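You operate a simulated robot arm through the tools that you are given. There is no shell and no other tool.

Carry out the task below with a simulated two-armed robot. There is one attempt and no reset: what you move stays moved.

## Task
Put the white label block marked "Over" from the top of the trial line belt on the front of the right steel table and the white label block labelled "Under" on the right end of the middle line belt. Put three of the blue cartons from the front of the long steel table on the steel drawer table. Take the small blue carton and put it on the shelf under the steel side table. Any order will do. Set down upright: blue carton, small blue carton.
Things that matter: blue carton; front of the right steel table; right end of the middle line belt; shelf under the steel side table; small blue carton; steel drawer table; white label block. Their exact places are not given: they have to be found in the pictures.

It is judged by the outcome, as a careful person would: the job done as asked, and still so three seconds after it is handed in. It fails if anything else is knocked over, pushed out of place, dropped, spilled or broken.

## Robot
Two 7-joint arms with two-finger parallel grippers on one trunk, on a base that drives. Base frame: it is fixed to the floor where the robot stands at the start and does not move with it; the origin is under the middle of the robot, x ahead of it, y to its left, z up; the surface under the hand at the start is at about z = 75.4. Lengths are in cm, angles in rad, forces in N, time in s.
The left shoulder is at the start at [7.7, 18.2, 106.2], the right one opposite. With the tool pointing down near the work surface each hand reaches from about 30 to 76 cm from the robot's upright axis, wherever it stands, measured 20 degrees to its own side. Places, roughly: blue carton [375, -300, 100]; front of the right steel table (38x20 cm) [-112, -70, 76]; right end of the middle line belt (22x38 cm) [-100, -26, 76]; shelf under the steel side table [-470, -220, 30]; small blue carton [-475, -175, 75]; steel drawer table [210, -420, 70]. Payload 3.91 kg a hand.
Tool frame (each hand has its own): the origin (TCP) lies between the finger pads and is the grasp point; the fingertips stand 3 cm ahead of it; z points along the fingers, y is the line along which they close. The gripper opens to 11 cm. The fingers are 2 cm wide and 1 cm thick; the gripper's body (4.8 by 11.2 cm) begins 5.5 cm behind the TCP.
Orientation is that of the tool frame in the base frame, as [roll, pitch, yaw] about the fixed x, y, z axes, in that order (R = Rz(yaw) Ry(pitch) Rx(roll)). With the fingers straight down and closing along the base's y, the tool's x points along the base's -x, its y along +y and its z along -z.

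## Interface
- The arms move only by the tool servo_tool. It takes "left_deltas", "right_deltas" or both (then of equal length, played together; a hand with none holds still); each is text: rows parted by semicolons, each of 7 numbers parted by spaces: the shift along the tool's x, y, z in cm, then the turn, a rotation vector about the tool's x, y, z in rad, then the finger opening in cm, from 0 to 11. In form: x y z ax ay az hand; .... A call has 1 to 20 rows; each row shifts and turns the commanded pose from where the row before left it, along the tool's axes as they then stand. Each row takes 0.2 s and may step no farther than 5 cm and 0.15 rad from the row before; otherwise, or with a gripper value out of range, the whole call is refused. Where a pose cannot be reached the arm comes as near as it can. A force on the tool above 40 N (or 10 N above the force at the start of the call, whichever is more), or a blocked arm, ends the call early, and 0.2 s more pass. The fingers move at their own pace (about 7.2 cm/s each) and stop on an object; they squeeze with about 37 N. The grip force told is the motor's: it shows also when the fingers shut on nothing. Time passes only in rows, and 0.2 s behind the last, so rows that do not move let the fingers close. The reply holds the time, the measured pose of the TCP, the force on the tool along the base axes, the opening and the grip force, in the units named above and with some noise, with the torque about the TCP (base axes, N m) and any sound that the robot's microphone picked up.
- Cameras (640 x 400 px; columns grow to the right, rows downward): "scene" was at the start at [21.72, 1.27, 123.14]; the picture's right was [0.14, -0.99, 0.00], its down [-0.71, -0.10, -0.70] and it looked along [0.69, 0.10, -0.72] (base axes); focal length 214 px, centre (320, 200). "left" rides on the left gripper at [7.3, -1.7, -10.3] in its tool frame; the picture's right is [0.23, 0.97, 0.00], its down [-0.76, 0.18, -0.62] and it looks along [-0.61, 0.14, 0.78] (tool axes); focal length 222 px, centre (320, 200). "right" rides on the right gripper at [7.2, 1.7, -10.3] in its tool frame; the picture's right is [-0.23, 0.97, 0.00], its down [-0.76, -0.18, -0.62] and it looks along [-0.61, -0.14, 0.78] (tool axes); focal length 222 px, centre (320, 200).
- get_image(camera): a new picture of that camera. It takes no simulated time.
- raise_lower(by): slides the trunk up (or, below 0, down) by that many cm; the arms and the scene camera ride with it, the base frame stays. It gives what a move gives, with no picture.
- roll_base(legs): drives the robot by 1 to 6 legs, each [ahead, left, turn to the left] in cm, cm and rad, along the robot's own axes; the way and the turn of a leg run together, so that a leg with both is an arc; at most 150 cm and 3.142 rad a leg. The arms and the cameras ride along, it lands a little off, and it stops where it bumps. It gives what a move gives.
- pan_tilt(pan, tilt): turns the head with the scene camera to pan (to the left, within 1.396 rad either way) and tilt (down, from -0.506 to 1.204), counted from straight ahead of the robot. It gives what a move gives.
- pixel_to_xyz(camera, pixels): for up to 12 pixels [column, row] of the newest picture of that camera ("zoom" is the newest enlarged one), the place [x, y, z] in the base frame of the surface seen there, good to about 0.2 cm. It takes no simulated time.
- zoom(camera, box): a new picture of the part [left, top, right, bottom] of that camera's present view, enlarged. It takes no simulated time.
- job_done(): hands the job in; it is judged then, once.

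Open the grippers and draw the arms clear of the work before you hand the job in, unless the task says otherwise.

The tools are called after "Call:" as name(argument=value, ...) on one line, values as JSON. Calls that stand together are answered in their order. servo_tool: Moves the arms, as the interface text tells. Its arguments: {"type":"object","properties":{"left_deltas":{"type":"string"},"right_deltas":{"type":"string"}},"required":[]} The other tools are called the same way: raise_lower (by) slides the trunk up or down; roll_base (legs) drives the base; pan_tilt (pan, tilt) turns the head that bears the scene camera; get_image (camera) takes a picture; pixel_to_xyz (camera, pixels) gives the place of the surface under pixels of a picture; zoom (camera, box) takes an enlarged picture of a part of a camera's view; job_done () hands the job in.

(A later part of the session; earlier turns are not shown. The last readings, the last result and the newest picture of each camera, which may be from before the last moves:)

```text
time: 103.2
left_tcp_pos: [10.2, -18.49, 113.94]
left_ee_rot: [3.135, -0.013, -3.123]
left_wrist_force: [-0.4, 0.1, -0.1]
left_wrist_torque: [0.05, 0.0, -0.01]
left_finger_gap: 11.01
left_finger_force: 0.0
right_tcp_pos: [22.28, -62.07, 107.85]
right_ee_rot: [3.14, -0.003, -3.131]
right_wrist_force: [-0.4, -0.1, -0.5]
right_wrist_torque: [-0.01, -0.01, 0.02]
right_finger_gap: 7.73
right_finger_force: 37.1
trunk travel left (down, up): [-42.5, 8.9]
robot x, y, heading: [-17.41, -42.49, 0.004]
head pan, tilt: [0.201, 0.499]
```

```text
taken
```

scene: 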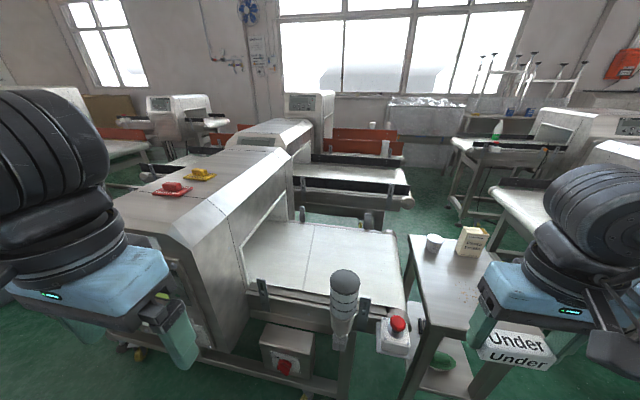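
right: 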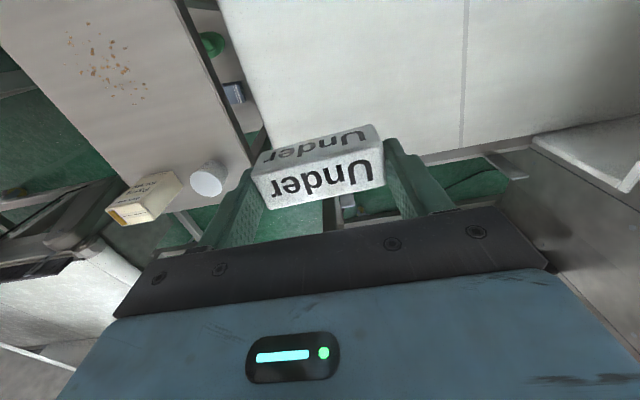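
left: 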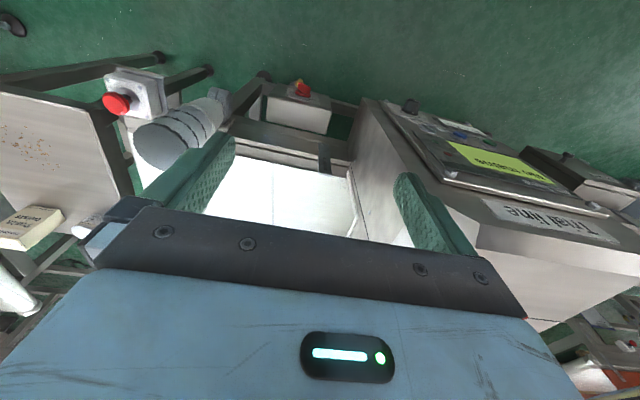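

Red and yellow test pieces look in place on their plates. I shift right 13 cm to y≈-55 and turn around to face the middle line.

Call:
roll_base(legs=[[0, -14, 0], [0, 0, -1.57], [0, 0, -1.57]])

Call:
pan_tilt(pan=-0.2, tilt=0.7)

Call:
get_image(camera="scene")

```text
time: 112.8
left_tcp_pos: [-44.76, -80.36, 114.01]
left_ee_rot: [3.135, -0.012, 0.022]
left_wrist_force: [-0.1, 0.0, 0.3]
left_wrist_torque: [0.02, -0.02, 0.01]
left_finger_gap: 10.98
left_finger_force: 0.0
right_tcp_pos: [-57.17, -37.03, 108.01]
right_ee_rot: [3.14, -0.004, 0.016]
right_wrist_force: [-0.8, 0.3, -0.8]
right_wrist_torque: [-0.01, 0.02, -0.01]
right_finger_gap: 7.67
right_finger_force: 36.9
trunk travel left (down, up): [-42.5, 8.9]
robot x, y, heading: [-17.37, -56.43, -3.127]
head pan, tilt: [0.201, 0.499]
```

```text
time: 113.6
left_tcp_pos: [-44.8, -80.38, 113.88]
left_ee_rot: [3.136, -0.013, 0.022]
left_wrist_force: [-0.4, -0.3, -0.4]
left_wrist_torque: [0.01, 0.0, -0.01]
left_finger_gap: 10.99
left_finger_force: 0.1
right_tcp_pos: [-57.17, -37.04, 107.91]
right_ee_rot: [-3.141, -0.003, 0.017]
right_wrist_force: [0.5, 0.0, -0.6]
right_wrist_torque: [0.02, 0.0, 0.02]
right_finger_gap: 7.69
right_finger_force: 36.8
trunk travel left (down, up): [-42.5, 8.9]
robot x, y, heading: [-17.52, -56.67, -3.127]
head pan, tilt: [-0.201, 0.7]
```

```text
taken
```

scene: 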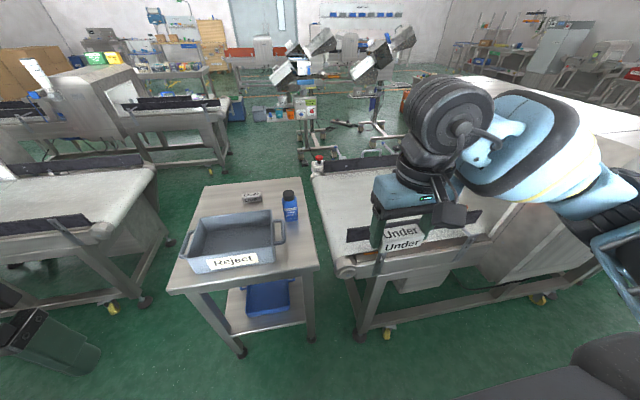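

All in place. I drive ahead 25 cm and measure the belt's right end.

Call:
roll_base(legs=[[25, 0, 0]])

Call:
get_image(camera="scene")

Call:
get_image(camera="right")

```text
time: 115.5
left_tcp_pos: [-70.09, -80.81, 114.02]
left_ee_rot: [3.135, -0.012, 0.023]
left_wrist_force: [0.1, -0.1, -0.1]
left_wrist_torque: [0.0, 0.01, 0.0]
left_finger_gap: 11.0
left_finger_force: 0.2
right_tcp_pos: [-82.55, -37.53, 107.88]
right_ee_rot: [-3.141, -0.004, 0.017]
right_wrist_force: [-0.1, -0.3, -0.8]
right_wrist_torque: [0.02, 0.02, 0.01]
right_finger_gap: 7.68
right_finger_force: 37.6
trunk travel left (down, up): [-42.5, 8.9]
robot x, y, heading: [-42.66, -56.6, -3.124]
head pan, tilt: [-0.201, 0.7]
```

```text
taken
```

scene: 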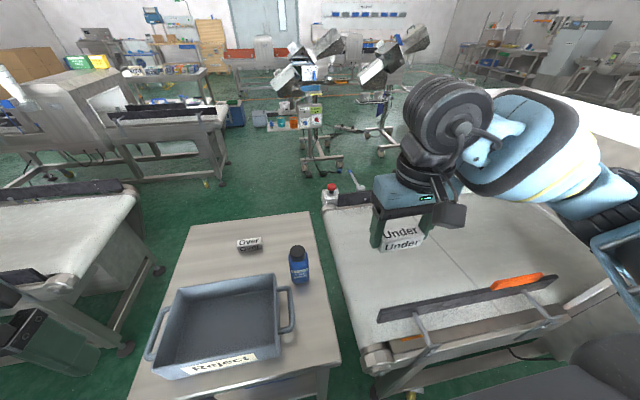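

```text
taken
```

right: 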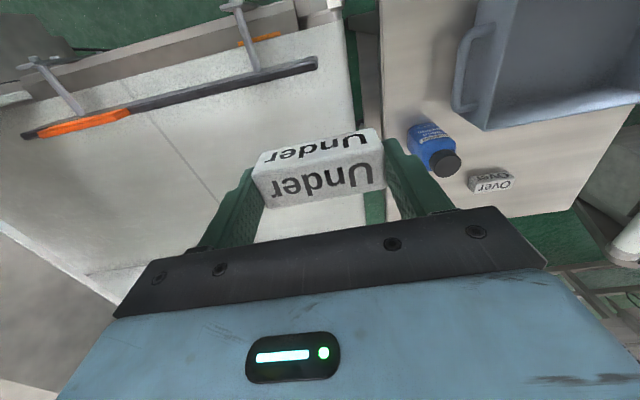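

Call:
pixel_to_xyz(camera="scene", pixels=[[335, 250], [345, 290], [355, 330], [375, 340], [390, 290], [370, 210], [335, 215], [440, 260], [460, 270], [360, 360], [400, 320], [340, 205]])

```text
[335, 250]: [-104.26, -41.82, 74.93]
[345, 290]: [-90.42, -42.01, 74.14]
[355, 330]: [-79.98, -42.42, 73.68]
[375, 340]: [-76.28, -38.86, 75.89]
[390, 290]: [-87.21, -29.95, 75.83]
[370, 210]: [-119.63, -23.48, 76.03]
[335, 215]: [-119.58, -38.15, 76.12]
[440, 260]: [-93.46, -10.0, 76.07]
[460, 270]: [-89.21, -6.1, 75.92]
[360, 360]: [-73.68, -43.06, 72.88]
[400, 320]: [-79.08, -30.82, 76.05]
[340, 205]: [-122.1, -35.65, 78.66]
```

The belt is flat at z≈76 from y≈-39 onward, between x≈-78 and -120. I move "Under" above (-100,-27) and lower to ~2.5 cm above.

Call:
servo_tool(right_deltas="-4.3 -1 0 0 0 0 6; -4.3 -2 0 0 0 0 6; -4.3 -2 0 0 0 0 6; -4.3 -2 0 0 0 0 6; -0.5 -3.3 2 0 0 0 6; 0 0 4 0 0 0 6; 0 0 4 0 0 0 6; 0 0 4 0 0 0 6; 0 0 4 0 0 0 6; 0 0 4 0 0 0 6; 0 0 3.5 0 0 0 6; 0 0 0 0 0 0 6")

Call:
get_image(camera="right")

Call:
get_image(camera="scene")

```text
time: 118.1
left_tcp_pos: [-70.1, -80.8, 113.91]
left_ee_rot: [3.136, -0.01, 0.026]
left_wrist_force: [0.9, 0.5, 0.7]
left_wrist_torque: [-0.04, -0.04, 0.03]
left_finger_gap: 10.97
left_finger_force: 0.0
right_tcp_pos: [-100.29, -27.51, 82.34]
right_ee_rot: [3.141, -0.003, 0.02]
right_wrist_force: [-0.1, 0.0, -1.0]
right_wrist_torque: [0.01, -0.01, -0.02]
right_finger_gap: 7.7
right_finger_force: 37.6
trunk travel left (down, up): [-42.5, 8.9]
robot x, y, heading: [-42.29, -56.69, -3.13]
head pan, tilt: [-0.201, 0.7]
```

```text
taken
```

right: 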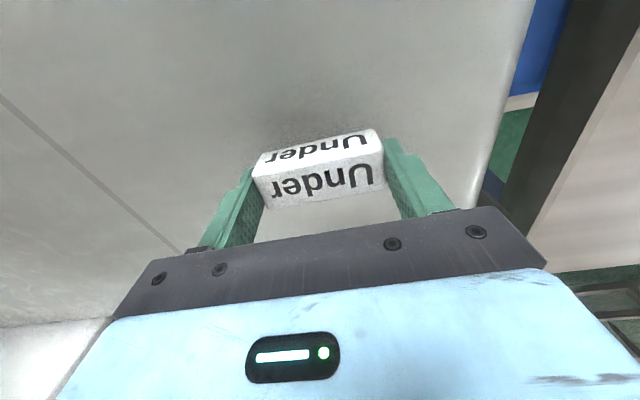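

```text
taken
```

scene: 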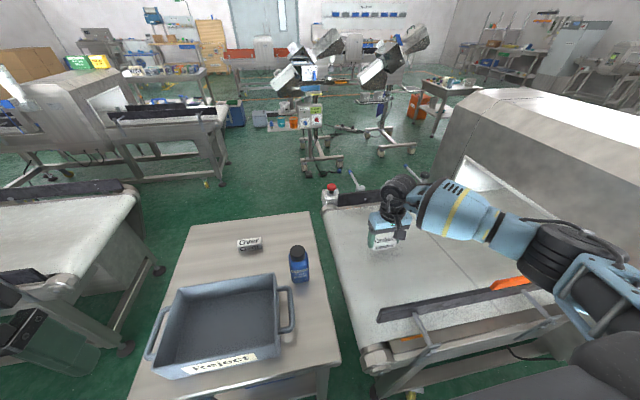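

The block hovers over the belt's right end at (-100.3,-27.5). I lower in fine steps to z≈79.6.

Call:
servo_tool(right_deltas="0 0 1 0 0 0 6; 0 0 1 0 0 0 6; 0 0 0.4 0 0 0 6; 0 0 0.3 0 0 0 6; 0 0 0 0 0 0 6")

```text
time: 119.3
left_tcp_pos: [-70.02, -80.87, 113.88]
left_ee_rot: [3.138, -0.011, 0.024]
left_wrist_force: [0.2, 0.4, -0.2]
left_wrist_torque: [0.01, -0.03, -0.04]
left_finger_gap: 11.0
left_finger_force: 0.1
right_tcp_pos: [-100.36, -27.42, 79.53]
right_ee_rot: [3.141, -0.004, 0.019]
right_wrist_force: [-0.4, 0.5, 1.6]
right_wrist_torque: [0.02, -0.01, 0.0]
right_finger_gap: 7.7
right_finger_force: 37.4
trunk travel left (down, up): [-42.5, 8.9]
robot x, y, heading: [-42.6, -56.85, -3.124]
head pan, tilt: [-0.201, 0.7]
```

Light contact (1.6 N) at z=79.53. I press a touch more, open the fingers and rise.

Call:
servo_tool(right_deltas="0 0 0.1 0 0 0 6; 0 0 0 0 0 0 8.2; 0 0 0 0 0 0 9; 0 0 0 0 0 0 9.8; 0 0 0 0 0 0 9.8; 0 0 -1 0 0 0 9.8; 0 0 -3 0 0 0 9.8; 0 0 -4 0 0 0 9.8; 0 0 -4 0 0 0 9.8; 0 0 -4 0 0 0 9.8; 0 0 -4 0 0 0 9.8; 0 0 -4 0 0 0 9.8; 0 0 -4 0 0 0 9.8")

Call:
get_image(camera="right")

Call:
get_image(camera="scene")

```text
time: 122.1
left_tcp_pos: [-70.04, -80.94, 113.86]
left_ee_rot: [3.137, -0.011, 0.025]
left_wrist_force: [-0.5, 0.5, -0.6]
left_wrist_torque: [-0.01, 0.0, 0.02]
left_finger_gap: 10.99
left_finger_force: 0.1
right_tcp_pos: [-100.57, -27.5, 107.71]
right_ee_rot: [3.141, -0.006, 0.021]
right_wrist_force: [-0.3, 0.2, 1.2]
right_wrist_torque: [-0.01, 0.02, -0.03]
right_finger_gap: 9.82
right_finger_force: 0.0
trunk travel left (down, up): [-42.5, 8.9]
robot x, y, heading: [-42.47, -56.66, -3.126]
head pan, tilt: [-0.201, 0.7]
```

```text
taken
```

right: 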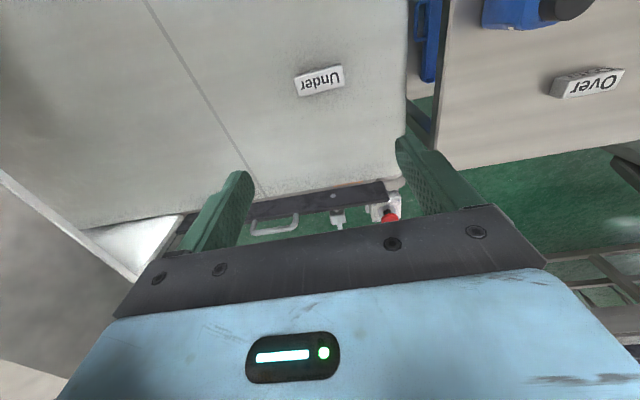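

```text
taken
```

scene: 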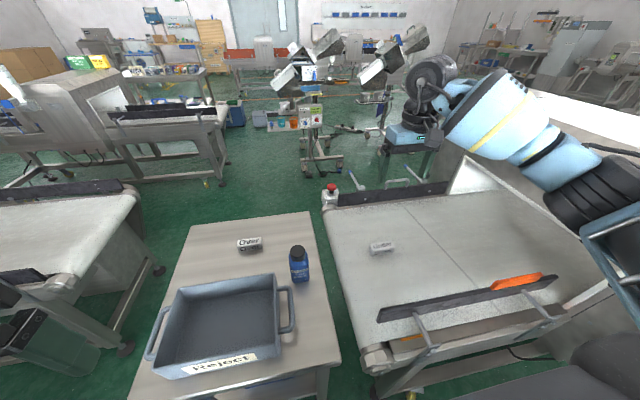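

Both label blocks are in place. Next the small blue carton at about (-475,-175): I retract the right hand and zoom on that direction.

Call:
servo_tool(right_deltas="4.5 1 0 0 0 0 9.8; 4.5 1.5 0 0 0 0 9.8; 4.5 1.5 0 0 0 0 9.8; 4.5 1.5 0 0 0 0 9.8; 2 1.5 0 0 0 0 9.8; 0 0 0 0 0 0 9.8")

Call:
pan_tilt(pan=0.3, tilt=0.3)

Call:
get_image(camera="scene")

Call:
zoom(camera="scene", box=[160, 60, 480, 260])

```text
time: 123.5
left_tcp_pos: [-70.13, -80.87, 114.06]
left_ee_rot: [3.135, -0.011, 0.024]
left_wrist_force: [-0.9, 0.3, -0.3]
left_wrist_torque: [-0.01, 0.0, 0.0]
left_finger_gap: 11.01
left_finger_force: 0.1
right_tcp_pos: [-80.09, -34.3, 107.58]
right_ee_rot: [-3.141, -0.004, 0.02]
right_wrist_force: [-0.5, -0.1, 0.0]
right_wrist_torque: [0.0, 0.04, -0.01]
right_finger_gap: 9.77
right_finger_force: 0.0
trunk travel left (down, up): [-42.5, 8.9]
robot x, y, heading: [-43.05, -56.63, -3.124]
head pan, tilt: [-0.201, 0.7]
```

```text
time: 124.4
left_tcp_pos: [-70.05, -80.85, 113.84]
left_ee_rot: [3.134, -0.011, 0.024]
left_wrist_force: [0.7, 0.0, 0.3]
left_wrist_torque: [-0.02, -0.01, -0.05]
left_finger_gap: 11.0
left_finger_force: 0.0
right_tcp_pos: [-80.15, -34.2, 107.6]
right_ee_rot: [3.141, -0.004, 0.02]
right_wrist_force: [-0.5, -0.8, -0.3]
right_wrist_torque: [0.0, -0.02, 0.0]
right_finger_gap: 9.8
right_finger_force: 0.0
trunk travel left (down, up): [-42.5, 8.9]
robot x, y, heading: [-42.82, -56.85, -3.121]
head pan, tilt: [0.3, 0.3]
```

```text
taken
```

scene: 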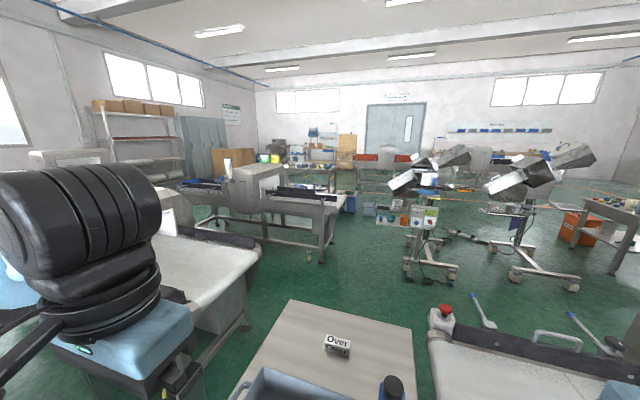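

```text
2.00 times, centred on (320, 160) of scene
```

zoom: 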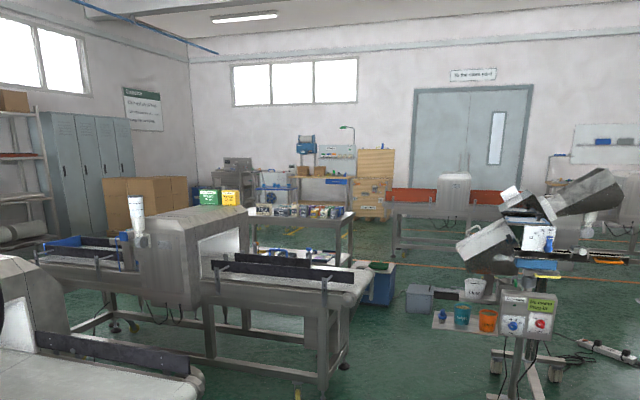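

A table with small boxes is visible around zoom (300,210). I'll measure several of these points to locate them.

Call:
pixel_to_xyz(camera="zoom", pixels=[[300, 212], [265, 210], [340, 212], [330, 250], [380, 285], [370, 265], [320, 340], [350, 365], [500, 325], [440, 300], [590, 260], [250, 260]])

Call:
zoom(camera="scene", box=[250, 130, 410, 230])

```text
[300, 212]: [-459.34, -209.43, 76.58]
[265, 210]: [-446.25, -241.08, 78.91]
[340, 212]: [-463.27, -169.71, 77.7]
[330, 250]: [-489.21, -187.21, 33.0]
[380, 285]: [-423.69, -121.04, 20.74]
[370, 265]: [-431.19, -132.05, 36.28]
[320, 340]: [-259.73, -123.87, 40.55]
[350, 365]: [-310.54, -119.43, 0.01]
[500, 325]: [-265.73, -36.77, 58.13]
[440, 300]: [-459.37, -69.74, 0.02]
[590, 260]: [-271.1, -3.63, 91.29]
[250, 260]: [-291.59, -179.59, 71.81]
```

```text
4.00 times, centred on (330, 180) of scene
```

zoom: 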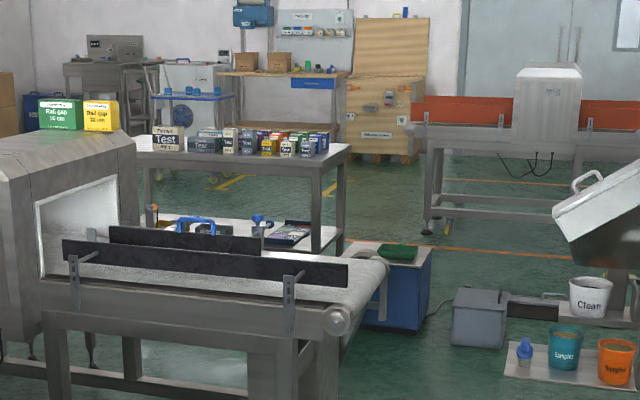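

The steel side table with small packs on top (z≈76) and a lower shelf is at about (-460,-200). The way there leads through the gap between the reject table and the conveyor left of it; I measure that gap.

Call:
pan_tilt(pan=0.5, tilt=0.8)

Call:
get_image(camera="scene")

```text
time: 125.3
left_tcp_pos: [-70.08, -80.83, 114.03]
left_ee_rot: [3.135, -0.013, 0.024]
left_wrist_force: [0.6, 0.7, -0.1]
left_wrist_torque: [-0.02, 0.03, 0.01]
left_finger_gap: 11.0
left_finger_force: 0.1
right_tcp_pos: [-80.19, -34.15, 107.53]
right_ee_rot: [-3.14, -0.005, 0.019]
right_wrist_force: [0.7, -0.1, 0.4]
right_wrist_torque: [0.01, -0.02, -0.01]
right_finger_gap: 9.78
right_finger_force: 0.1
trunk travel left (down, up): [-42.5, 8.9]
robot x, y, heading: [-42.32, -56.59, -3.121]
head pan, tilt: [0.499, 0.799]
```

```text
taken
```

scene: 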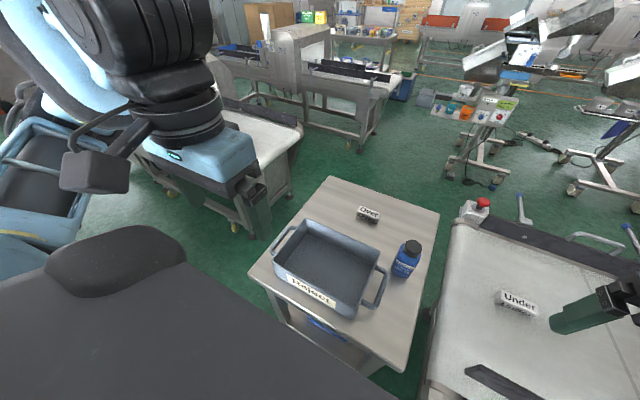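

I measure the conveyor end at (290,160), its feet, the farther conveyor's end (385,95) and the stands' feet for the route.

Call:
pixel_to_xyz(camera="scene", pixels=[[295, 155], [303, 128], [290, 192], [237, 230], [290, 135], [395, 80], [350, 148], [375, 128], [447, 180], [495, 187], [505, 172], [320, 155]])

Call:
pixel_to_xyz(camera="scene", pixels=[[562, 160], [572, 190], [632, 208], [470, 205], [520, 215], [530, 145], [430, 110], [400, 95], [560, 150], [480, 75], [340, 40], [385, 85]])

```text
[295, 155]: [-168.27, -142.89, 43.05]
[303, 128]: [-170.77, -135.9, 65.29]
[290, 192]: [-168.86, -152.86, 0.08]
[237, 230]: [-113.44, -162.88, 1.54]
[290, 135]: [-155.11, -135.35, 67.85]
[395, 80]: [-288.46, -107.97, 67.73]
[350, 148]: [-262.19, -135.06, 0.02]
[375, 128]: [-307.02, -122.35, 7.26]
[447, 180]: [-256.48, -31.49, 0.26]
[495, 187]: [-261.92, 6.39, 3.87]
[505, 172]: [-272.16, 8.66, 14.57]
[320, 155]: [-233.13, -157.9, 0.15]
```

```text
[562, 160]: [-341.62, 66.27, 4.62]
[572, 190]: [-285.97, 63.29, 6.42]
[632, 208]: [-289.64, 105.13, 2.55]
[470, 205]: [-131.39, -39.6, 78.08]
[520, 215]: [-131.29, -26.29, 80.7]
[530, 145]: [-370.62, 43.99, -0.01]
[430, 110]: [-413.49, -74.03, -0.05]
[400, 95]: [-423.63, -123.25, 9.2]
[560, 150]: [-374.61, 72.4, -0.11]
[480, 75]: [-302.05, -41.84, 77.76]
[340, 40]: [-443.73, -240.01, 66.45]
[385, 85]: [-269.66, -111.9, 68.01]
```

Conveyor A (x −113…−170) ends at y≈-135, the reject table's edge is y≈-92: a 43 cm gap at belt height; my legs/hips are about ±15 cm, the arms ride above z≈108. I raise the trunk to the top and slide to the gap's line for a better look.

Call:
raise_lower(by=8)

Call:
roll_base(legs=[[4, 0, 0], [0, 50, 0]])

Call:
pan_tilt(pan=0.2, tilt=0.8)

Call:
get_image(camera="scene")

```text
time: 126.5
left_tcp_pos: [-70.12, -80.9, 121.83]
left_ee_rot: [3.134, -0.015, 0.024]
left_wrist_force: [0.5, -0.2, -0.4]
left_wrist_torque: [0.02, -0.04, 0.0]
left_finger_gap: 11.0
left_finger_force: 0.1
right_tcp_pos: [-80.34, -34.18, 115.58]
right_ee_rot: [-3.141, -0.007, 0.021]
right_wrist_force: [-0.7, 0.0, -0.1]
right_wrist_torque: [0.0, 0.01, -0.02]
right_finger_gap: 9.78
right_finger_force: 0.0
trunk travel left (down, up): [-50.5, 0.9]
robot x, y, heading: [-43.06, -57.0, -3.121]
head pan, tilt: [0.499, 0.799]
```

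```text
time: 131.9
left_tcp_pos: [-73.37, -131.52, 121.94]
left_ee_rot: [3.135, -0.012, 0.021]
left_wrist_force: [0.1, 0.9, 0.3]
left_wrist_torque: [0.01, -0.04, 0.02]
left_finger_gap: 10.98
left_finger_force: 0.0
right_tcp_pos: [-83.54, -84.56, 115.68]
right_ee_rot: [3.141, -0.003, 0.018]
right_wrist_force: [-0.9, -0.1, 0.5]
right_wrist_torque: [-0.03, 0.03, 0.02]
right_finger_gap: 9.8
right_finger_force: 0.1
trunk travel left (down, up): [-50.5, 0.9]
robot x, y, heading: [-45.64, -107.01, -3.129]
head pan, tilt: [0.499, 0.799]
```

```text
time: 132.7
left_tcp_pos: [-73.36, -131.44, 121.9]
left_ee_rot: [3.135, -0.009, 0.022]
left_wrist_force: [0.1, 0.6, -0.2]
left_wrist_torque: [0.0, -0.02, 0.0]
left_finger_gap: 11.0
left_finger_force: 0.1
right_tcp_pos: [-83.45, -84.65, 115.54]
right_ee_rot: [3.141, -0.004, 0.017]
right_wrist_force: [-0.2, 0.6, -0.1]
right_wrist_torque: [-0.02, -0.01, -0.01]
right_finger_gap: 9.81
right_finger_force: 0.2
trunk travel left (down, up): [-50.5, 0.9]
robot x, y, heading: [-45.62, -107.51, -3.126]
head pan, tilt: [0.201, 0.799]
```

```text
taken
```

scene: 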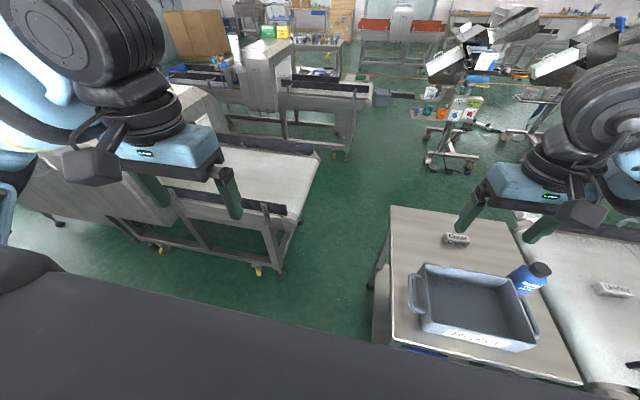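

I now look through the gap. I measure conveyor A's end corners, its rails and machine, and the table's left edge.

Call:
pixel_to_xyz(camera="scene", pixels=[[286, 210], [298, 205], [320, 152], [318, 160], [280, 270], [300, 230], [392, 215], [385, 300], [373, 260], [200, 105], [225, 130], [100, 190]])

Call:
pixel_to_xyz(camera="scene", pixels=[[215, 190], [240, 190], [365, 92], [370, 78], [345, 155], [430, 165], [470, 170], [505, 140], [60, 225], [160, 130], [20, 180], [325, 70]])

```text
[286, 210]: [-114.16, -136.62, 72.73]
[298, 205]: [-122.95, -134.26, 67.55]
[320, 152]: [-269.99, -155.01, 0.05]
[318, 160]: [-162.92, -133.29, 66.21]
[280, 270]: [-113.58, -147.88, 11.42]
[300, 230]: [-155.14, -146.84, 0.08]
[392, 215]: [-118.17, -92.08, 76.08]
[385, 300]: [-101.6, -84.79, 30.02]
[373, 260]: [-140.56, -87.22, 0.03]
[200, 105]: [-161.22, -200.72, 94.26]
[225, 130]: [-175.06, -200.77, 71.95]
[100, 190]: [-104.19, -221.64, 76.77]
```

```text
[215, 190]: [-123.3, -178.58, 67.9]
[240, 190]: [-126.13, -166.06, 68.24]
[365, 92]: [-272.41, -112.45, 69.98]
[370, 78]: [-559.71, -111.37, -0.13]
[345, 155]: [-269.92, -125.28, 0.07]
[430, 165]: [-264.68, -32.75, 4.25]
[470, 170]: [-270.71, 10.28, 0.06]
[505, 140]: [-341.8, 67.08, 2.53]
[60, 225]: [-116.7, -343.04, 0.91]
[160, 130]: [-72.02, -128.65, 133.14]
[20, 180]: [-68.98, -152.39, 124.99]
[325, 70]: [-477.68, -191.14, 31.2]
```

The gap runs from y=-92 to y=-133 around x≈-118. I centre at y≈-111.5 and drive through, first to x≈-118, checking forces.

Call:
roll_base(legs=[[0, 4, -0.015]])

Call:
roll_base(legs=[[40, 0, 0]])

Call:
get_image(camera="scene")

```text
time: 133.8
left_tcp_pos: [-73.58, -134.93, 121.99]
left_ee_rot: [3.136, -0.012, 0.009]
left_wrist_force: [-0.4, 0.0, -1.4]
left_wrist_torque: [0.02, 0.02, 0.02]
left_finger_gap: 10.97
left_finger_force: 0.1
right_tcp_pos: [-83.17, -88.24, 115.76]
right_ee_rot: [3.14, -0.003, 0.002]
right_wrist_force: [-0.2, 0.2, -0.7]
right_wrist_torque: [0.01, -0.02, -0.02]
right_finger_gap: 9.77
right_finger_force: 0.1
trunk travel left (down, up): [-50.5, 0.9]
robot x, y, heading: [-46.16, -111.32, 3.136]
head pan, tilt: [0.201, 0.799]
```

```text
time: 135.2
left_tcp_pos: [-86.53, -136.98, 121.85]
left_ee_rot: [3.137, -0.015, 0.01]
left_wrist_force: [-1.0, -0.5, -0.7]
left_wrist_torque: [0.05, -0.12, 0.01]
left_finger_gap: 11.0
left_finger_force: 0.1
right_tcp_pos: [-96.14, -90.0, 115.49]
right_ee_rot: [-3.139, -0.009, 0.005]
right_wrist_force: [-1.3, -0.5, -0.7]
right_wrist_torque: [0.08, -0.06, 0.02]
right_finger_gap: 9.79
right_finger_force: 0.0
trunk travel left (down, up): [-50.5, 0.9]
robot x, y, heading: [-58.46, -113.0, -3.142]
head pan, tilt: [0.201, 0.799]
stopped in leg 1: the robot was blocked; the commanded pose is now the measured one
```

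```text
taken
```

scene: 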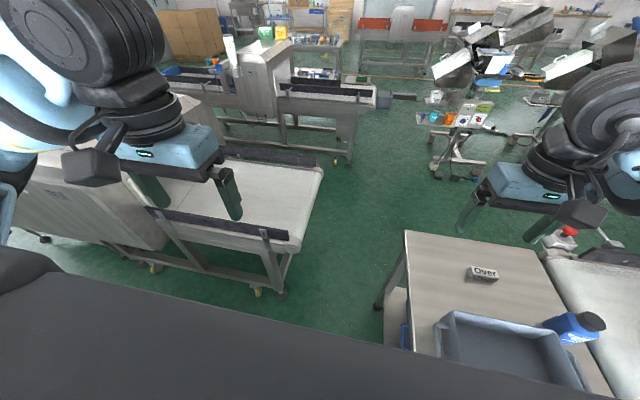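

The base was blocked at x=-58.5, probably touching the table's left leg. I back off right away and check whether the table moved.

Call:
pixel_to_xyz(camera="scene", pixels=[[482, 270], [408, 236], [540, 250], [485, 277], [410, 300], [383, 302], [575, 325]])

Call:
roll_base(legs=[[-14, 0, 0]])

Call:
get_image(camera="scene")

```text
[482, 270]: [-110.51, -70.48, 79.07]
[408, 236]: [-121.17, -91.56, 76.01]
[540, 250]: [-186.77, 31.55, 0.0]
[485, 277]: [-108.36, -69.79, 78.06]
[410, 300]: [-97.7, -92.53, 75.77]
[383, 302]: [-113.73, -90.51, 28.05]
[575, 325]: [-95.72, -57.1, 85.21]
```

```text
time: 136.5
left_tcp_pos: [-72.23, -136.54, 121.93]
left_ee_rot: [3.136, -0.011, 0.008]
left_wrist_force: [0.5, -0.3, -0.7]
left_wrist_torque: [-0.02, -0.01, -0.01]
left_finger_gap: 11.03
left_finger_force: 0.0
right_tcp_pos: [-81.91, -89.73, 115.72]
right_ee_rot: [3.14, -0.004, 0.003]
right_wrist_force: [0.2, 0.9, 0.1]
right_wrist_torque: [-0.01, -0.01, 0.03]
right_finger_gap: 9.8
right_finger_force: 0.2
trunk travel left (down, up): [-50.5, 0.9]
robot x, y, heading: [-44.41, -112.9, -3.14]
head pan, tilt: [0.201, 0.799]
```

```text
taken
```

scene: 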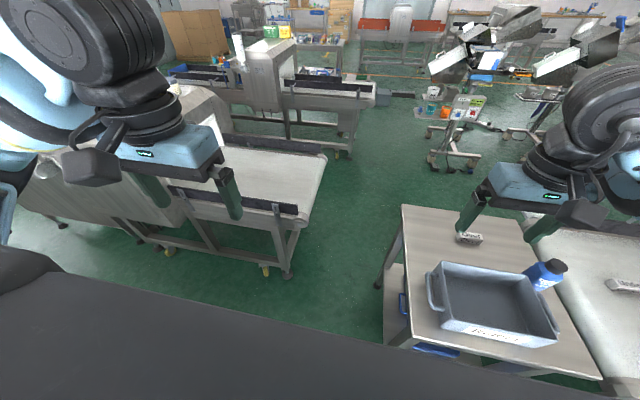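

The table and "Over" are unmoved. To understand my real base outline I tilt the left-hand camera down/back again and look at the feet.

Call:
servo_tool(left_deltas="0 0 0 0 0.15 0 11; 0 0 0 0 0.15 0 11; 0 0 0 0 0.15 0 11; 0 0 0 0 0.15 0 11; 0 0 0 0 0.15 0 11; 0 0 0 0 0 0 11")

Call:
get_image(camera="left")

```text
time: 137.9
left_tcp_pos: [-72.18, -136.42, 122.0]
left_ee_rot: [3.133, -0.761, 0.015]
left_wrist_force: [0.9, -0.5, -0.3]
left_wrist_torque: [-0.01, 0.02, 0.0]
left_finger_gap: 11.0
left_finger_force: 0.1
right_tcp_pos: [-81.89, -89.62, 115.65]
right_ee_rot: [-3.142, -0.004, 0.003]
right_wrist_force: [0.6, 0.3, -0.2]
right_wrist_torque: [-0.02, -0.01, -0.01]
right_finger_gap: 9.8
right_finger_force: 0.1
trunk travel left (down, up): [-50.5, 0.9]
robot x, y, heading: [-44.7, -112.77, -3.14]
head pan, tilt: [0.201, 0.799]
```

```text
taken
```

left: 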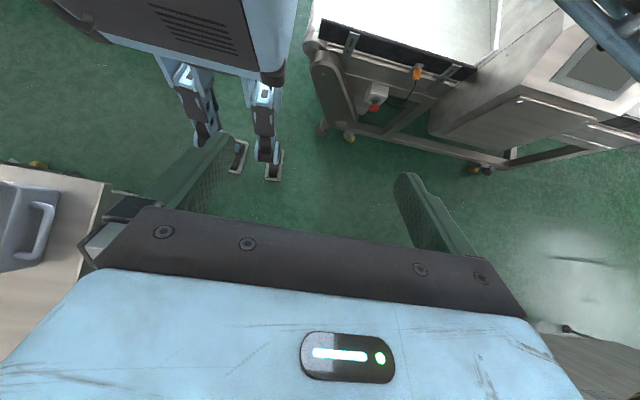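

I zoom in on the legs to measure their true extents.

Call:
zoom(camera="left", box=[120, 0, 360, 200])

Call:
pixel_to_xyz(camera="left", pixels=[[282, 178], [267, 178], [284, 150], [245, 142], [235, 172], [275, 165], [258, 155], [240, 150], [280, 90], [255, 80], [288, 70], [293, 20]])

```text
2.00 times, centred on (240, 100) of left
```

zoom: 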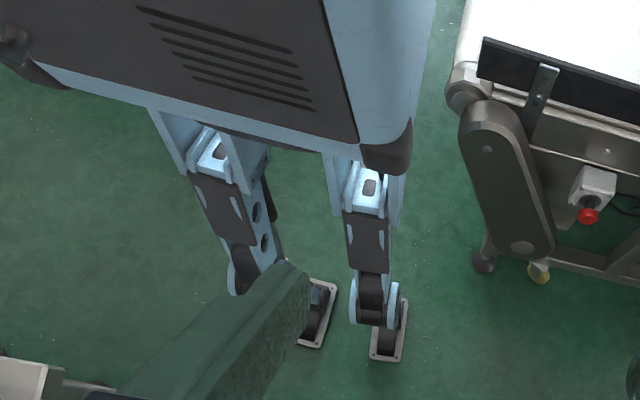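

```text
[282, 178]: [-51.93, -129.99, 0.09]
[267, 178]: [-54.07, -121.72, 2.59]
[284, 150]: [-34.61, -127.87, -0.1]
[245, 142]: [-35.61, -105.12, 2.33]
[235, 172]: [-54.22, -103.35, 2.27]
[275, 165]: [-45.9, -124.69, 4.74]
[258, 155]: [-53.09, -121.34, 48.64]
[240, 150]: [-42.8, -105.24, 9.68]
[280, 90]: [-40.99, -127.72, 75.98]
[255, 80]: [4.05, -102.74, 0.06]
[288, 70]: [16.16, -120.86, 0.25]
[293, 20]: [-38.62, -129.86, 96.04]
```

The feet really only span ±15 cm, yet the base was blocked ~26 cm from the table leg, so its bumper is wider than the legs. The gap here is too narrow; I restore the left hand and turn to face −y to look for another route.

Call:
servo_tool(left_deltas="0 0 0 0 -0.15 0 11; 0 0 0 0 -0.15 0 11; 0 0 0 0 -0.15 0 11; 0 0 0 0 -0.15 0 11; 0 0 0 0 -0.15 0 11; 0 0 0 0 0 0 11")

Call:
roll_base(legs=[[-5, 0, 0], [0, -10, 0], [0, 0, 1.57]])

Call:
pan_tilt(pan=0.0, tilt=0.5)

Call:
get_image(camera="scene")

```text
time: 139.3
left_tcp_pos: [-72.18, -136.55, 122.02]
left_ee_rot: [3.137, -0.009, 0.008]
left_wrist_force: [0.5, -0.1, 0.3]
left_wrist_torque: [-0.04, 0.01, 0.0]
left_finger_gap: 10.99
left_finger_force: 0.0
right_tcp_pos: [-81.89, -89.71, 115.58]
right_ee_rot: [-3.142, -0.002, 0.003]
right_wrist_force: [-0.1, -0.7, 0.1]
right_wrist_torque: [0.03, -0.01, 0.01]
right_finger_gap: 9.79
right_finger_force: 0.0
trunk travel left (down, up): [-50.5, 0.9]
robot x, y, heading: [-44.49, -113.17, -3.14]
head pan, tilt: [0.201, 0.799]
```

```text
time: 145.2
left_tcp_pos: [-16.34, -130.98, 121.99]
left_ee_rot: [3.135, -0.009, 1.57]
left_wrist_force: [-0.3, -0.1, 0.5]
left_wrist_torque: [-0.02, 0.03, -0.03]
left_finger_gap: 11.0
left_finger_force: 0.0
right_tcp_pos: [-63.25, -140.22, 115.68]
right_ee_rot: [-3.142, -0.003, 1.563]
right_wrist_force: [-0.7, -0.2, 0.1]
right_wrist_torque: [0.02, -0.01, -0.02]
right_finger_gap: 9.81
right_finger_force: 0.2
trunk travel left (down, up): [-50.5, 0.9]
robot x, y, heading: [-39.45, -102.85, -1.579]
head pan, tilt: [0.201, 0.799]
```

```text
time: 146.0
left_tcp_pos: [-16.23, -131.0, 121.95]
left_ee_rot: [3.136, -0.012, 1.568]
left_wrist_force: [0.1, 0.0, 0.1]
left_wrist_torque: [0.03, 0.01, 0.02]
left_finger_gap: 10.99
left_finger_force: 0.1
right_tcp_pos: [-63.2, -140.2, 115.56]
right_ee_rot: [3.141, -0.004, 1.564]
right_wrist_force: [-0.4, -0.8, 0.7]
right_wrist_torque: [-0.02, -0.01, -0.02]
right_finger_gap: 9.81
right_finger_force: 0.2
trunk travel left (down, up): [-50.5, 0.9]
robot x, y, heading: [-39.56, -103.32, -1.58]
head pan, tilt: [0.0, 0.499]
```

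```text
taken
```

scene: 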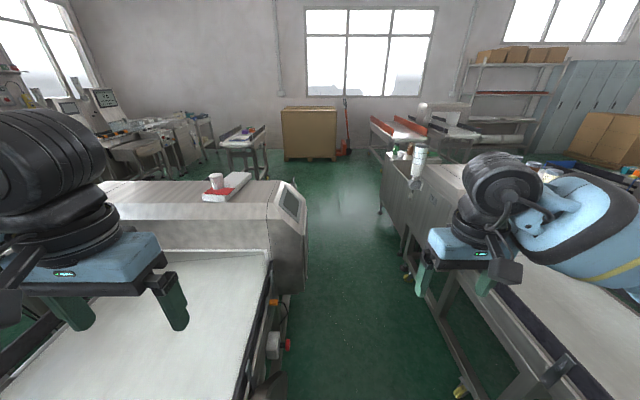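

A clear corridor runs along −y between conveyor B (left) and A (right). I measure its walls and far objects.

Call:
pixel_to_xyz(camera="scene", pixels=[[305, 220], [285, 300], [275, 345], [465, 385], [408, 278], [380, 205], [388, 165], [370, 150], [310, 155], [267, 178], [345, 180], [340, 250]])

Call:
pixel_to_xyz(camera="scene", pixels=[[220, 185], [290, 190], [240, 350], [260, 390], [420, 180], [440, 170], [430, 290], [540, 290], [375, 125], [230, 135], [195, 150], [420, 155]])

Call:
zoom(camera="scene", box=[40, 60, 460, 240])

```text
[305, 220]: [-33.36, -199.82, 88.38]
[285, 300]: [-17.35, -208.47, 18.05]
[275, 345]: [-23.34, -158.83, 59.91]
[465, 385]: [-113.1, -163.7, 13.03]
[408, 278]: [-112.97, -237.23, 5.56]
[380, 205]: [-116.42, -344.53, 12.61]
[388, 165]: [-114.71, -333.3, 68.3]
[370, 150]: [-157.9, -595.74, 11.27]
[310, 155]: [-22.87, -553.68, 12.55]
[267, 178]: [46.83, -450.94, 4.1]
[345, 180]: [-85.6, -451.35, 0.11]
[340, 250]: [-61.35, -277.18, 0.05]
```

```text
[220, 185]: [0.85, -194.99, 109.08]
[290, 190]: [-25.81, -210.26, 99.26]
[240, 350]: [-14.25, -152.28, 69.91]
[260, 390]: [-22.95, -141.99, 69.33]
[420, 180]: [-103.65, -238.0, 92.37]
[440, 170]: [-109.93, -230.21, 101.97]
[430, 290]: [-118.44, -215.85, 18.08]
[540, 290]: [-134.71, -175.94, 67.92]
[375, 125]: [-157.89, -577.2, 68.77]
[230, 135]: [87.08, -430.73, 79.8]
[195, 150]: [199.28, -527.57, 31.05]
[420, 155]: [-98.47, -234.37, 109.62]
```

```text
1.52 times, centred on (250, 150) of scene
```

zoom: 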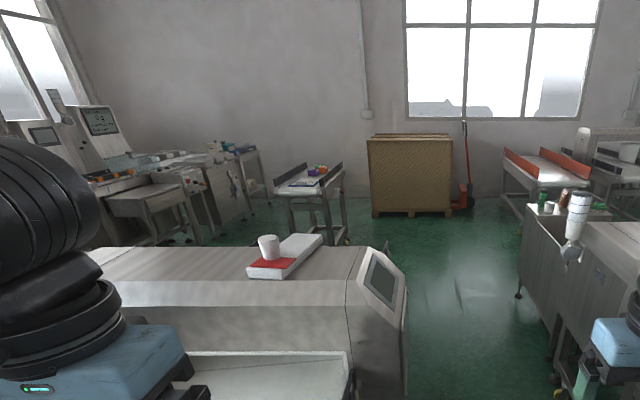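

The corridor is about x −33…−98 at upper height (B's display, a white bottle on machine A near (−98,−234)). I measure those tall items' tops.

Call:
pixel_to_xyz(camera="zoom", pixels=[[580, 197], [575, 235], [572, 260], [390, 260], [404, 290], [355, 250], [268, 240], [540, 200], [365, 290], [345, 380], [525, 260], [558, 200]])

```text
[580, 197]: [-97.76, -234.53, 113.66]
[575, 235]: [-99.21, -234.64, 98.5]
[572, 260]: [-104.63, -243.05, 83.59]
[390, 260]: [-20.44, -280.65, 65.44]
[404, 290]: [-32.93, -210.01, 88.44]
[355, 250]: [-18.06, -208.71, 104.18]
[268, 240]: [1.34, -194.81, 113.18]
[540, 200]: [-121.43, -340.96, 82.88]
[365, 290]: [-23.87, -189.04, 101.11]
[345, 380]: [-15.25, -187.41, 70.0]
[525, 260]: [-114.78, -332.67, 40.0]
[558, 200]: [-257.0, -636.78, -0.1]
```

Clearances beside my elbows matter here, so I look at my own left and right elbows to measure them.

Call:
pan_tilt(pan=1.2, tilt=0.5)

Call:
get_image(camera="scene")

Call:
pixel_to_xyz(camera="scene", pixels=[[320, 130], [300, 180], [250, 230], [350, 100], [380, 150], [200, 220], [330, 200], [280, 200]])

Call:
pan_tilt(pan=-1.2, tilt=0.5)

Call:
get_image(camera="scene")

Call:
pixel_to_xyz(camera="scene", pixels=[[320, 130], [340, 180], [390, 230], [290, 100], [260, 150], [440, 220], [310, 200], [360, 200]])

```text
time: 147.4
left_tcp_pos: [-16.19, -131.04, 122.03]
left_ee_rot: [3.134, -0.01, 1.569]
left_wrist_force: [-0.8, -0.6, -1.0]
left_wrist_torque: [-0.01, 0.01, 0.01]
left_finger_gap: 11.01
left_finger_force: 0.1
right_tcp_pos: [-63.31, -140.16, 115.7]
right_ee_rot: [3.142, -0.004, 1.564]
right_wrist_force: [-0.7, 0.9, 0.4]
right_wrist_torque: [0.0, 0.0, 0.02]
right_finger_gap: 9.82
right_finger_force: 0.0
trunk travel left (down, up): [-50.5, 0.9]
robot x, y, heading: [-39.23, -103.37, -1.579]
head pan, tilt: [1.201, 0.499]
```

```text
taken
```

scene: 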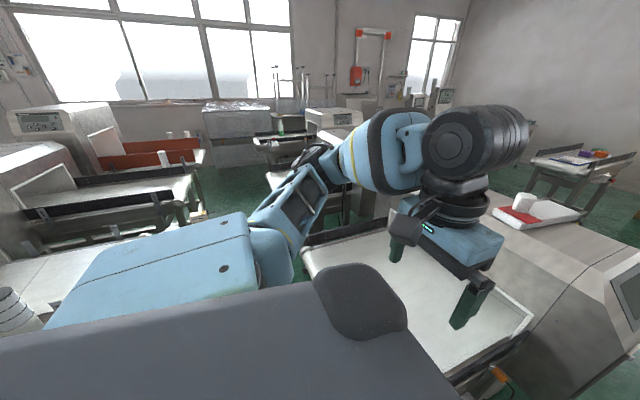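

```text
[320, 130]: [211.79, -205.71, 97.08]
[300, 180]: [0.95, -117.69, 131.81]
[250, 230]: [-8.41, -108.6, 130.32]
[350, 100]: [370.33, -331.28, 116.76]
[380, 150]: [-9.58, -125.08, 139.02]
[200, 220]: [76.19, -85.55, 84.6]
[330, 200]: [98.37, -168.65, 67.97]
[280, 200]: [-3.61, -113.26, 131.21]
```

```text
time: 149.6
left_tcp_pos: [-16.32, -131.0, 121.86]
left_ee_rot: [3.135, -0.01, 1.569]
left_wrist_force: [-0.9, -0.3, 0.4]
left_wrist_torque: [0.01, 0.0, 0.01]
left_finger_gap: 11.01
left_finger_force: 0.0
right_tcp_pos: [-63.17, -140.17, 115.69]
right_ee_rot: [3.14, -0.003, 1.563]
right_wrist_force: [0.0, 1.1, 0.4]
right_wrist_torque: [0.01, 0.01, 0.02]
right_finger_gap: 9.79
right_finger_force: 0.1
trunk travel left (down, up): [-50.5, 0.9]
robot x, y, heading: [-39.56, -103.09, -1.572]
head pan, tilt: [-1.201, 0.499]
```

```text
taken
```

scene: 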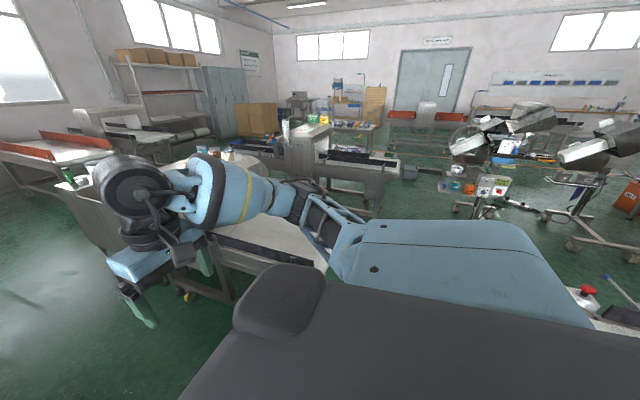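

```text
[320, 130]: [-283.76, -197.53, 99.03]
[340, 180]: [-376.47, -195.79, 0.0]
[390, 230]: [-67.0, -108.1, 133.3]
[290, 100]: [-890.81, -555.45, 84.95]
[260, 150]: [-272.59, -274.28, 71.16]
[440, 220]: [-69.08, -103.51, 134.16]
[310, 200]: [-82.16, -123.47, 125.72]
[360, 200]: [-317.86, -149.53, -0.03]
```

Elbows ride at z≈120–134, ±45 cm. I lift both hands further for clearance, then thread between the table corner and conveyor B toward (-66,-140).

Call:
servo_tool(left_deltas="0 0 -2 0 0 0 11; 0 0 -2 0 0 0 11; 0 0 -2 0 0 0 11; 0 0 0 0 0 0 11", right_deltas="0 0 -4 0 0 0 9.8; 0 0 -4 0 0 0 9.8; 0 0 -3 0 0 0 9.8; 0 0 0 0 0 0 9.8")

Call:
roll_base(legs=[[12, -9.5, 0], [25, -17, 0]])

Call:
pan_tilt(pan=0.0, tilt=0.5)

Call:
get_image(camera="scene")

```text
time: 150.6
left_tcp_pos: [-16.28, -131.03, 127.84]
left_ee_rot: [3.134, -0.01, 1.57]
left_wrist_force: [0.0, 0.9, 0.1]
left_wrist_torque: [0.02, 0.01, 0.02]
left_finger_gap: 10.98
left_finger_force: 0.1
right_tcp_pos: [-63.33, -140.09, 126.74]
right_ee_rot: [-3.141, -0.005, 1.565]
right_wrist_force: [-0.5, -1.0, -0.2]
right_wrist_torque: [0.0, -0.01, 0.01]
right_finger_gap: 9.78
right_finger_force: 0.1
trunk travel left (down, up): [-50.5, 0.9]
robot x, y, heading: [-39.84, -103.3, -1.577]
head pan, tilt: [-1.201, 0.499]
```

```text
time: 153.8
left_tcp_pos: [-43.01, -167.53, 127.96]
left_ee_rot: [3.138, -0.008, 1.568]
left_wrist_force: [-0.4, 0.3, 0.8]
left_wrist_torque: [0.02, -0.01, 0.0]
left_finger_gap: 11.0
left_finger_force: 0.0
right_tcp_pos: [-90.06, -176.32, 126.74]
right_ee_rot: [-3.141, -0.006, 1.561]
right_wrist_force: [0.5, -0.4, -0.3]
right_wrist_torque: [-0.01, 0.01, 0.03]
right_finger_gap: 9.78
right_finger_force: 0.0
trunk travel left (down, up): [-50.5, 0.9]
robot x, y, heading: [-66.26, -139.45, -1.586]
head pan, tilt: [-1.201, 0.499]
```

```text
time: 155.2
left_tcp_pos: [-42.98, -167.63, 127.84]
left_ee_rot: [3.136, -0.01, 1.566]
left_wrist_force: [0.6, 1.0, -0.4]
left_wrist_torque: [-0.05, -0.02, 0.01]
left_finger_gap: 11.01
left_finger_force: 0.1
right_tcp_pos: [-90.04, -176.39, 126.8]
right_ee_rot: [-3.141, -0.002, 1.563]
right_wrist_force: [-0.4, 0.2, 0.3]
right_wrist_torque: [0.04, -0.01, 0.01]
right_finger_gap: 9.8
right_finger_force: 0.1
trunk travel left (down, up): [-50.5, 0.9]
robot x, y, heading: [-66.44, -139.85, -1.582]
head pan, tilt: [0.0, 0.499]
```

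```text
taken
```

scene: 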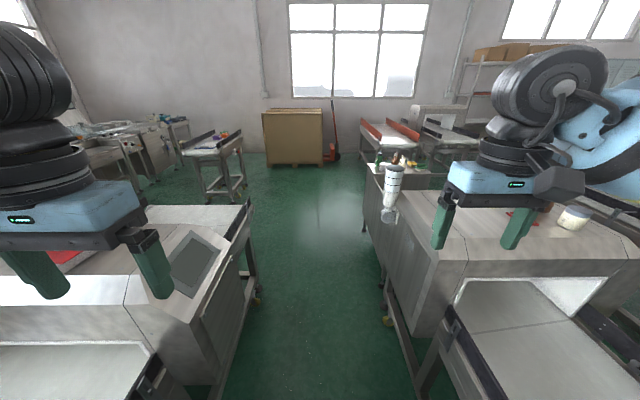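

The corridor ahead looks open. I measure the tightest parts: B's side at (230,330),(255,295) and A's motor at (392,200),(387,320).

Call:
pixel_to_xyz(camera="scene", pixels=[[215, 350], [240, 300], [258, 300], [250, 215], [225, 260], [388, 320], [390, 215], [395, 175], [383, 290], [365, 230], [370, 165], [415, 300]])

Call:
pixel_to_xyz(camera="scene", pixels=[[250, 240], [210, 200], [235, 195], [215, 150], [160, 170], [120, 140], [265, 165], [320, 165], [362, 150], [385, 165], [410, 170], [330, 215]])

```text
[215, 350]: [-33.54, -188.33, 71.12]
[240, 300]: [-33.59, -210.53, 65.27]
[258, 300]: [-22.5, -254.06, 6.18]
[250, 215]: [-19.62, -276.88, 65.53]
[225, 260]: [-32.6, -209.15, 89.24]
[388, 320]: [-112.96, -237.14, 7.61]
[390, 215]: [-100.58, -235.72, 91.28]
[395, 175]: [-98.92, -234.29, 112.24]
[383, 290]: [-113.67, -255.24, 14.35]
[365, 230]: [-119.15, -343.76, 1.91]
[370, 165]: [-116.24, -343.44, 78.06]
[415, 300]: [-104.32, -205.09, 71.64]
```

```text
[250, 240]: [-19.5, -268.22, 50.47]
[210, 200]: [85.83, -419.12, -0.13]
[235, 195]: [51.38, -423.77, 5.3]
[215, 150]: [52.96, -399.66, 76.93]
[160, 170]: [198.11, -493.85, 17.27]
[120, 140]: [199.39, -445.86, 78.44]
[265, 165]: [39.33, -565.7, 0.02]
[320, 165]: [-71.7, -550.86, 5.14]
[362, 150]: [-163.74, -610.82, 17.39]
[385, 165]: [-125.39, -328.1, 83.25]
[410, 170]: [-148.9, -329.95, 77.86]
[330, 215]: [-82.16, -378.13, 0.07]
```

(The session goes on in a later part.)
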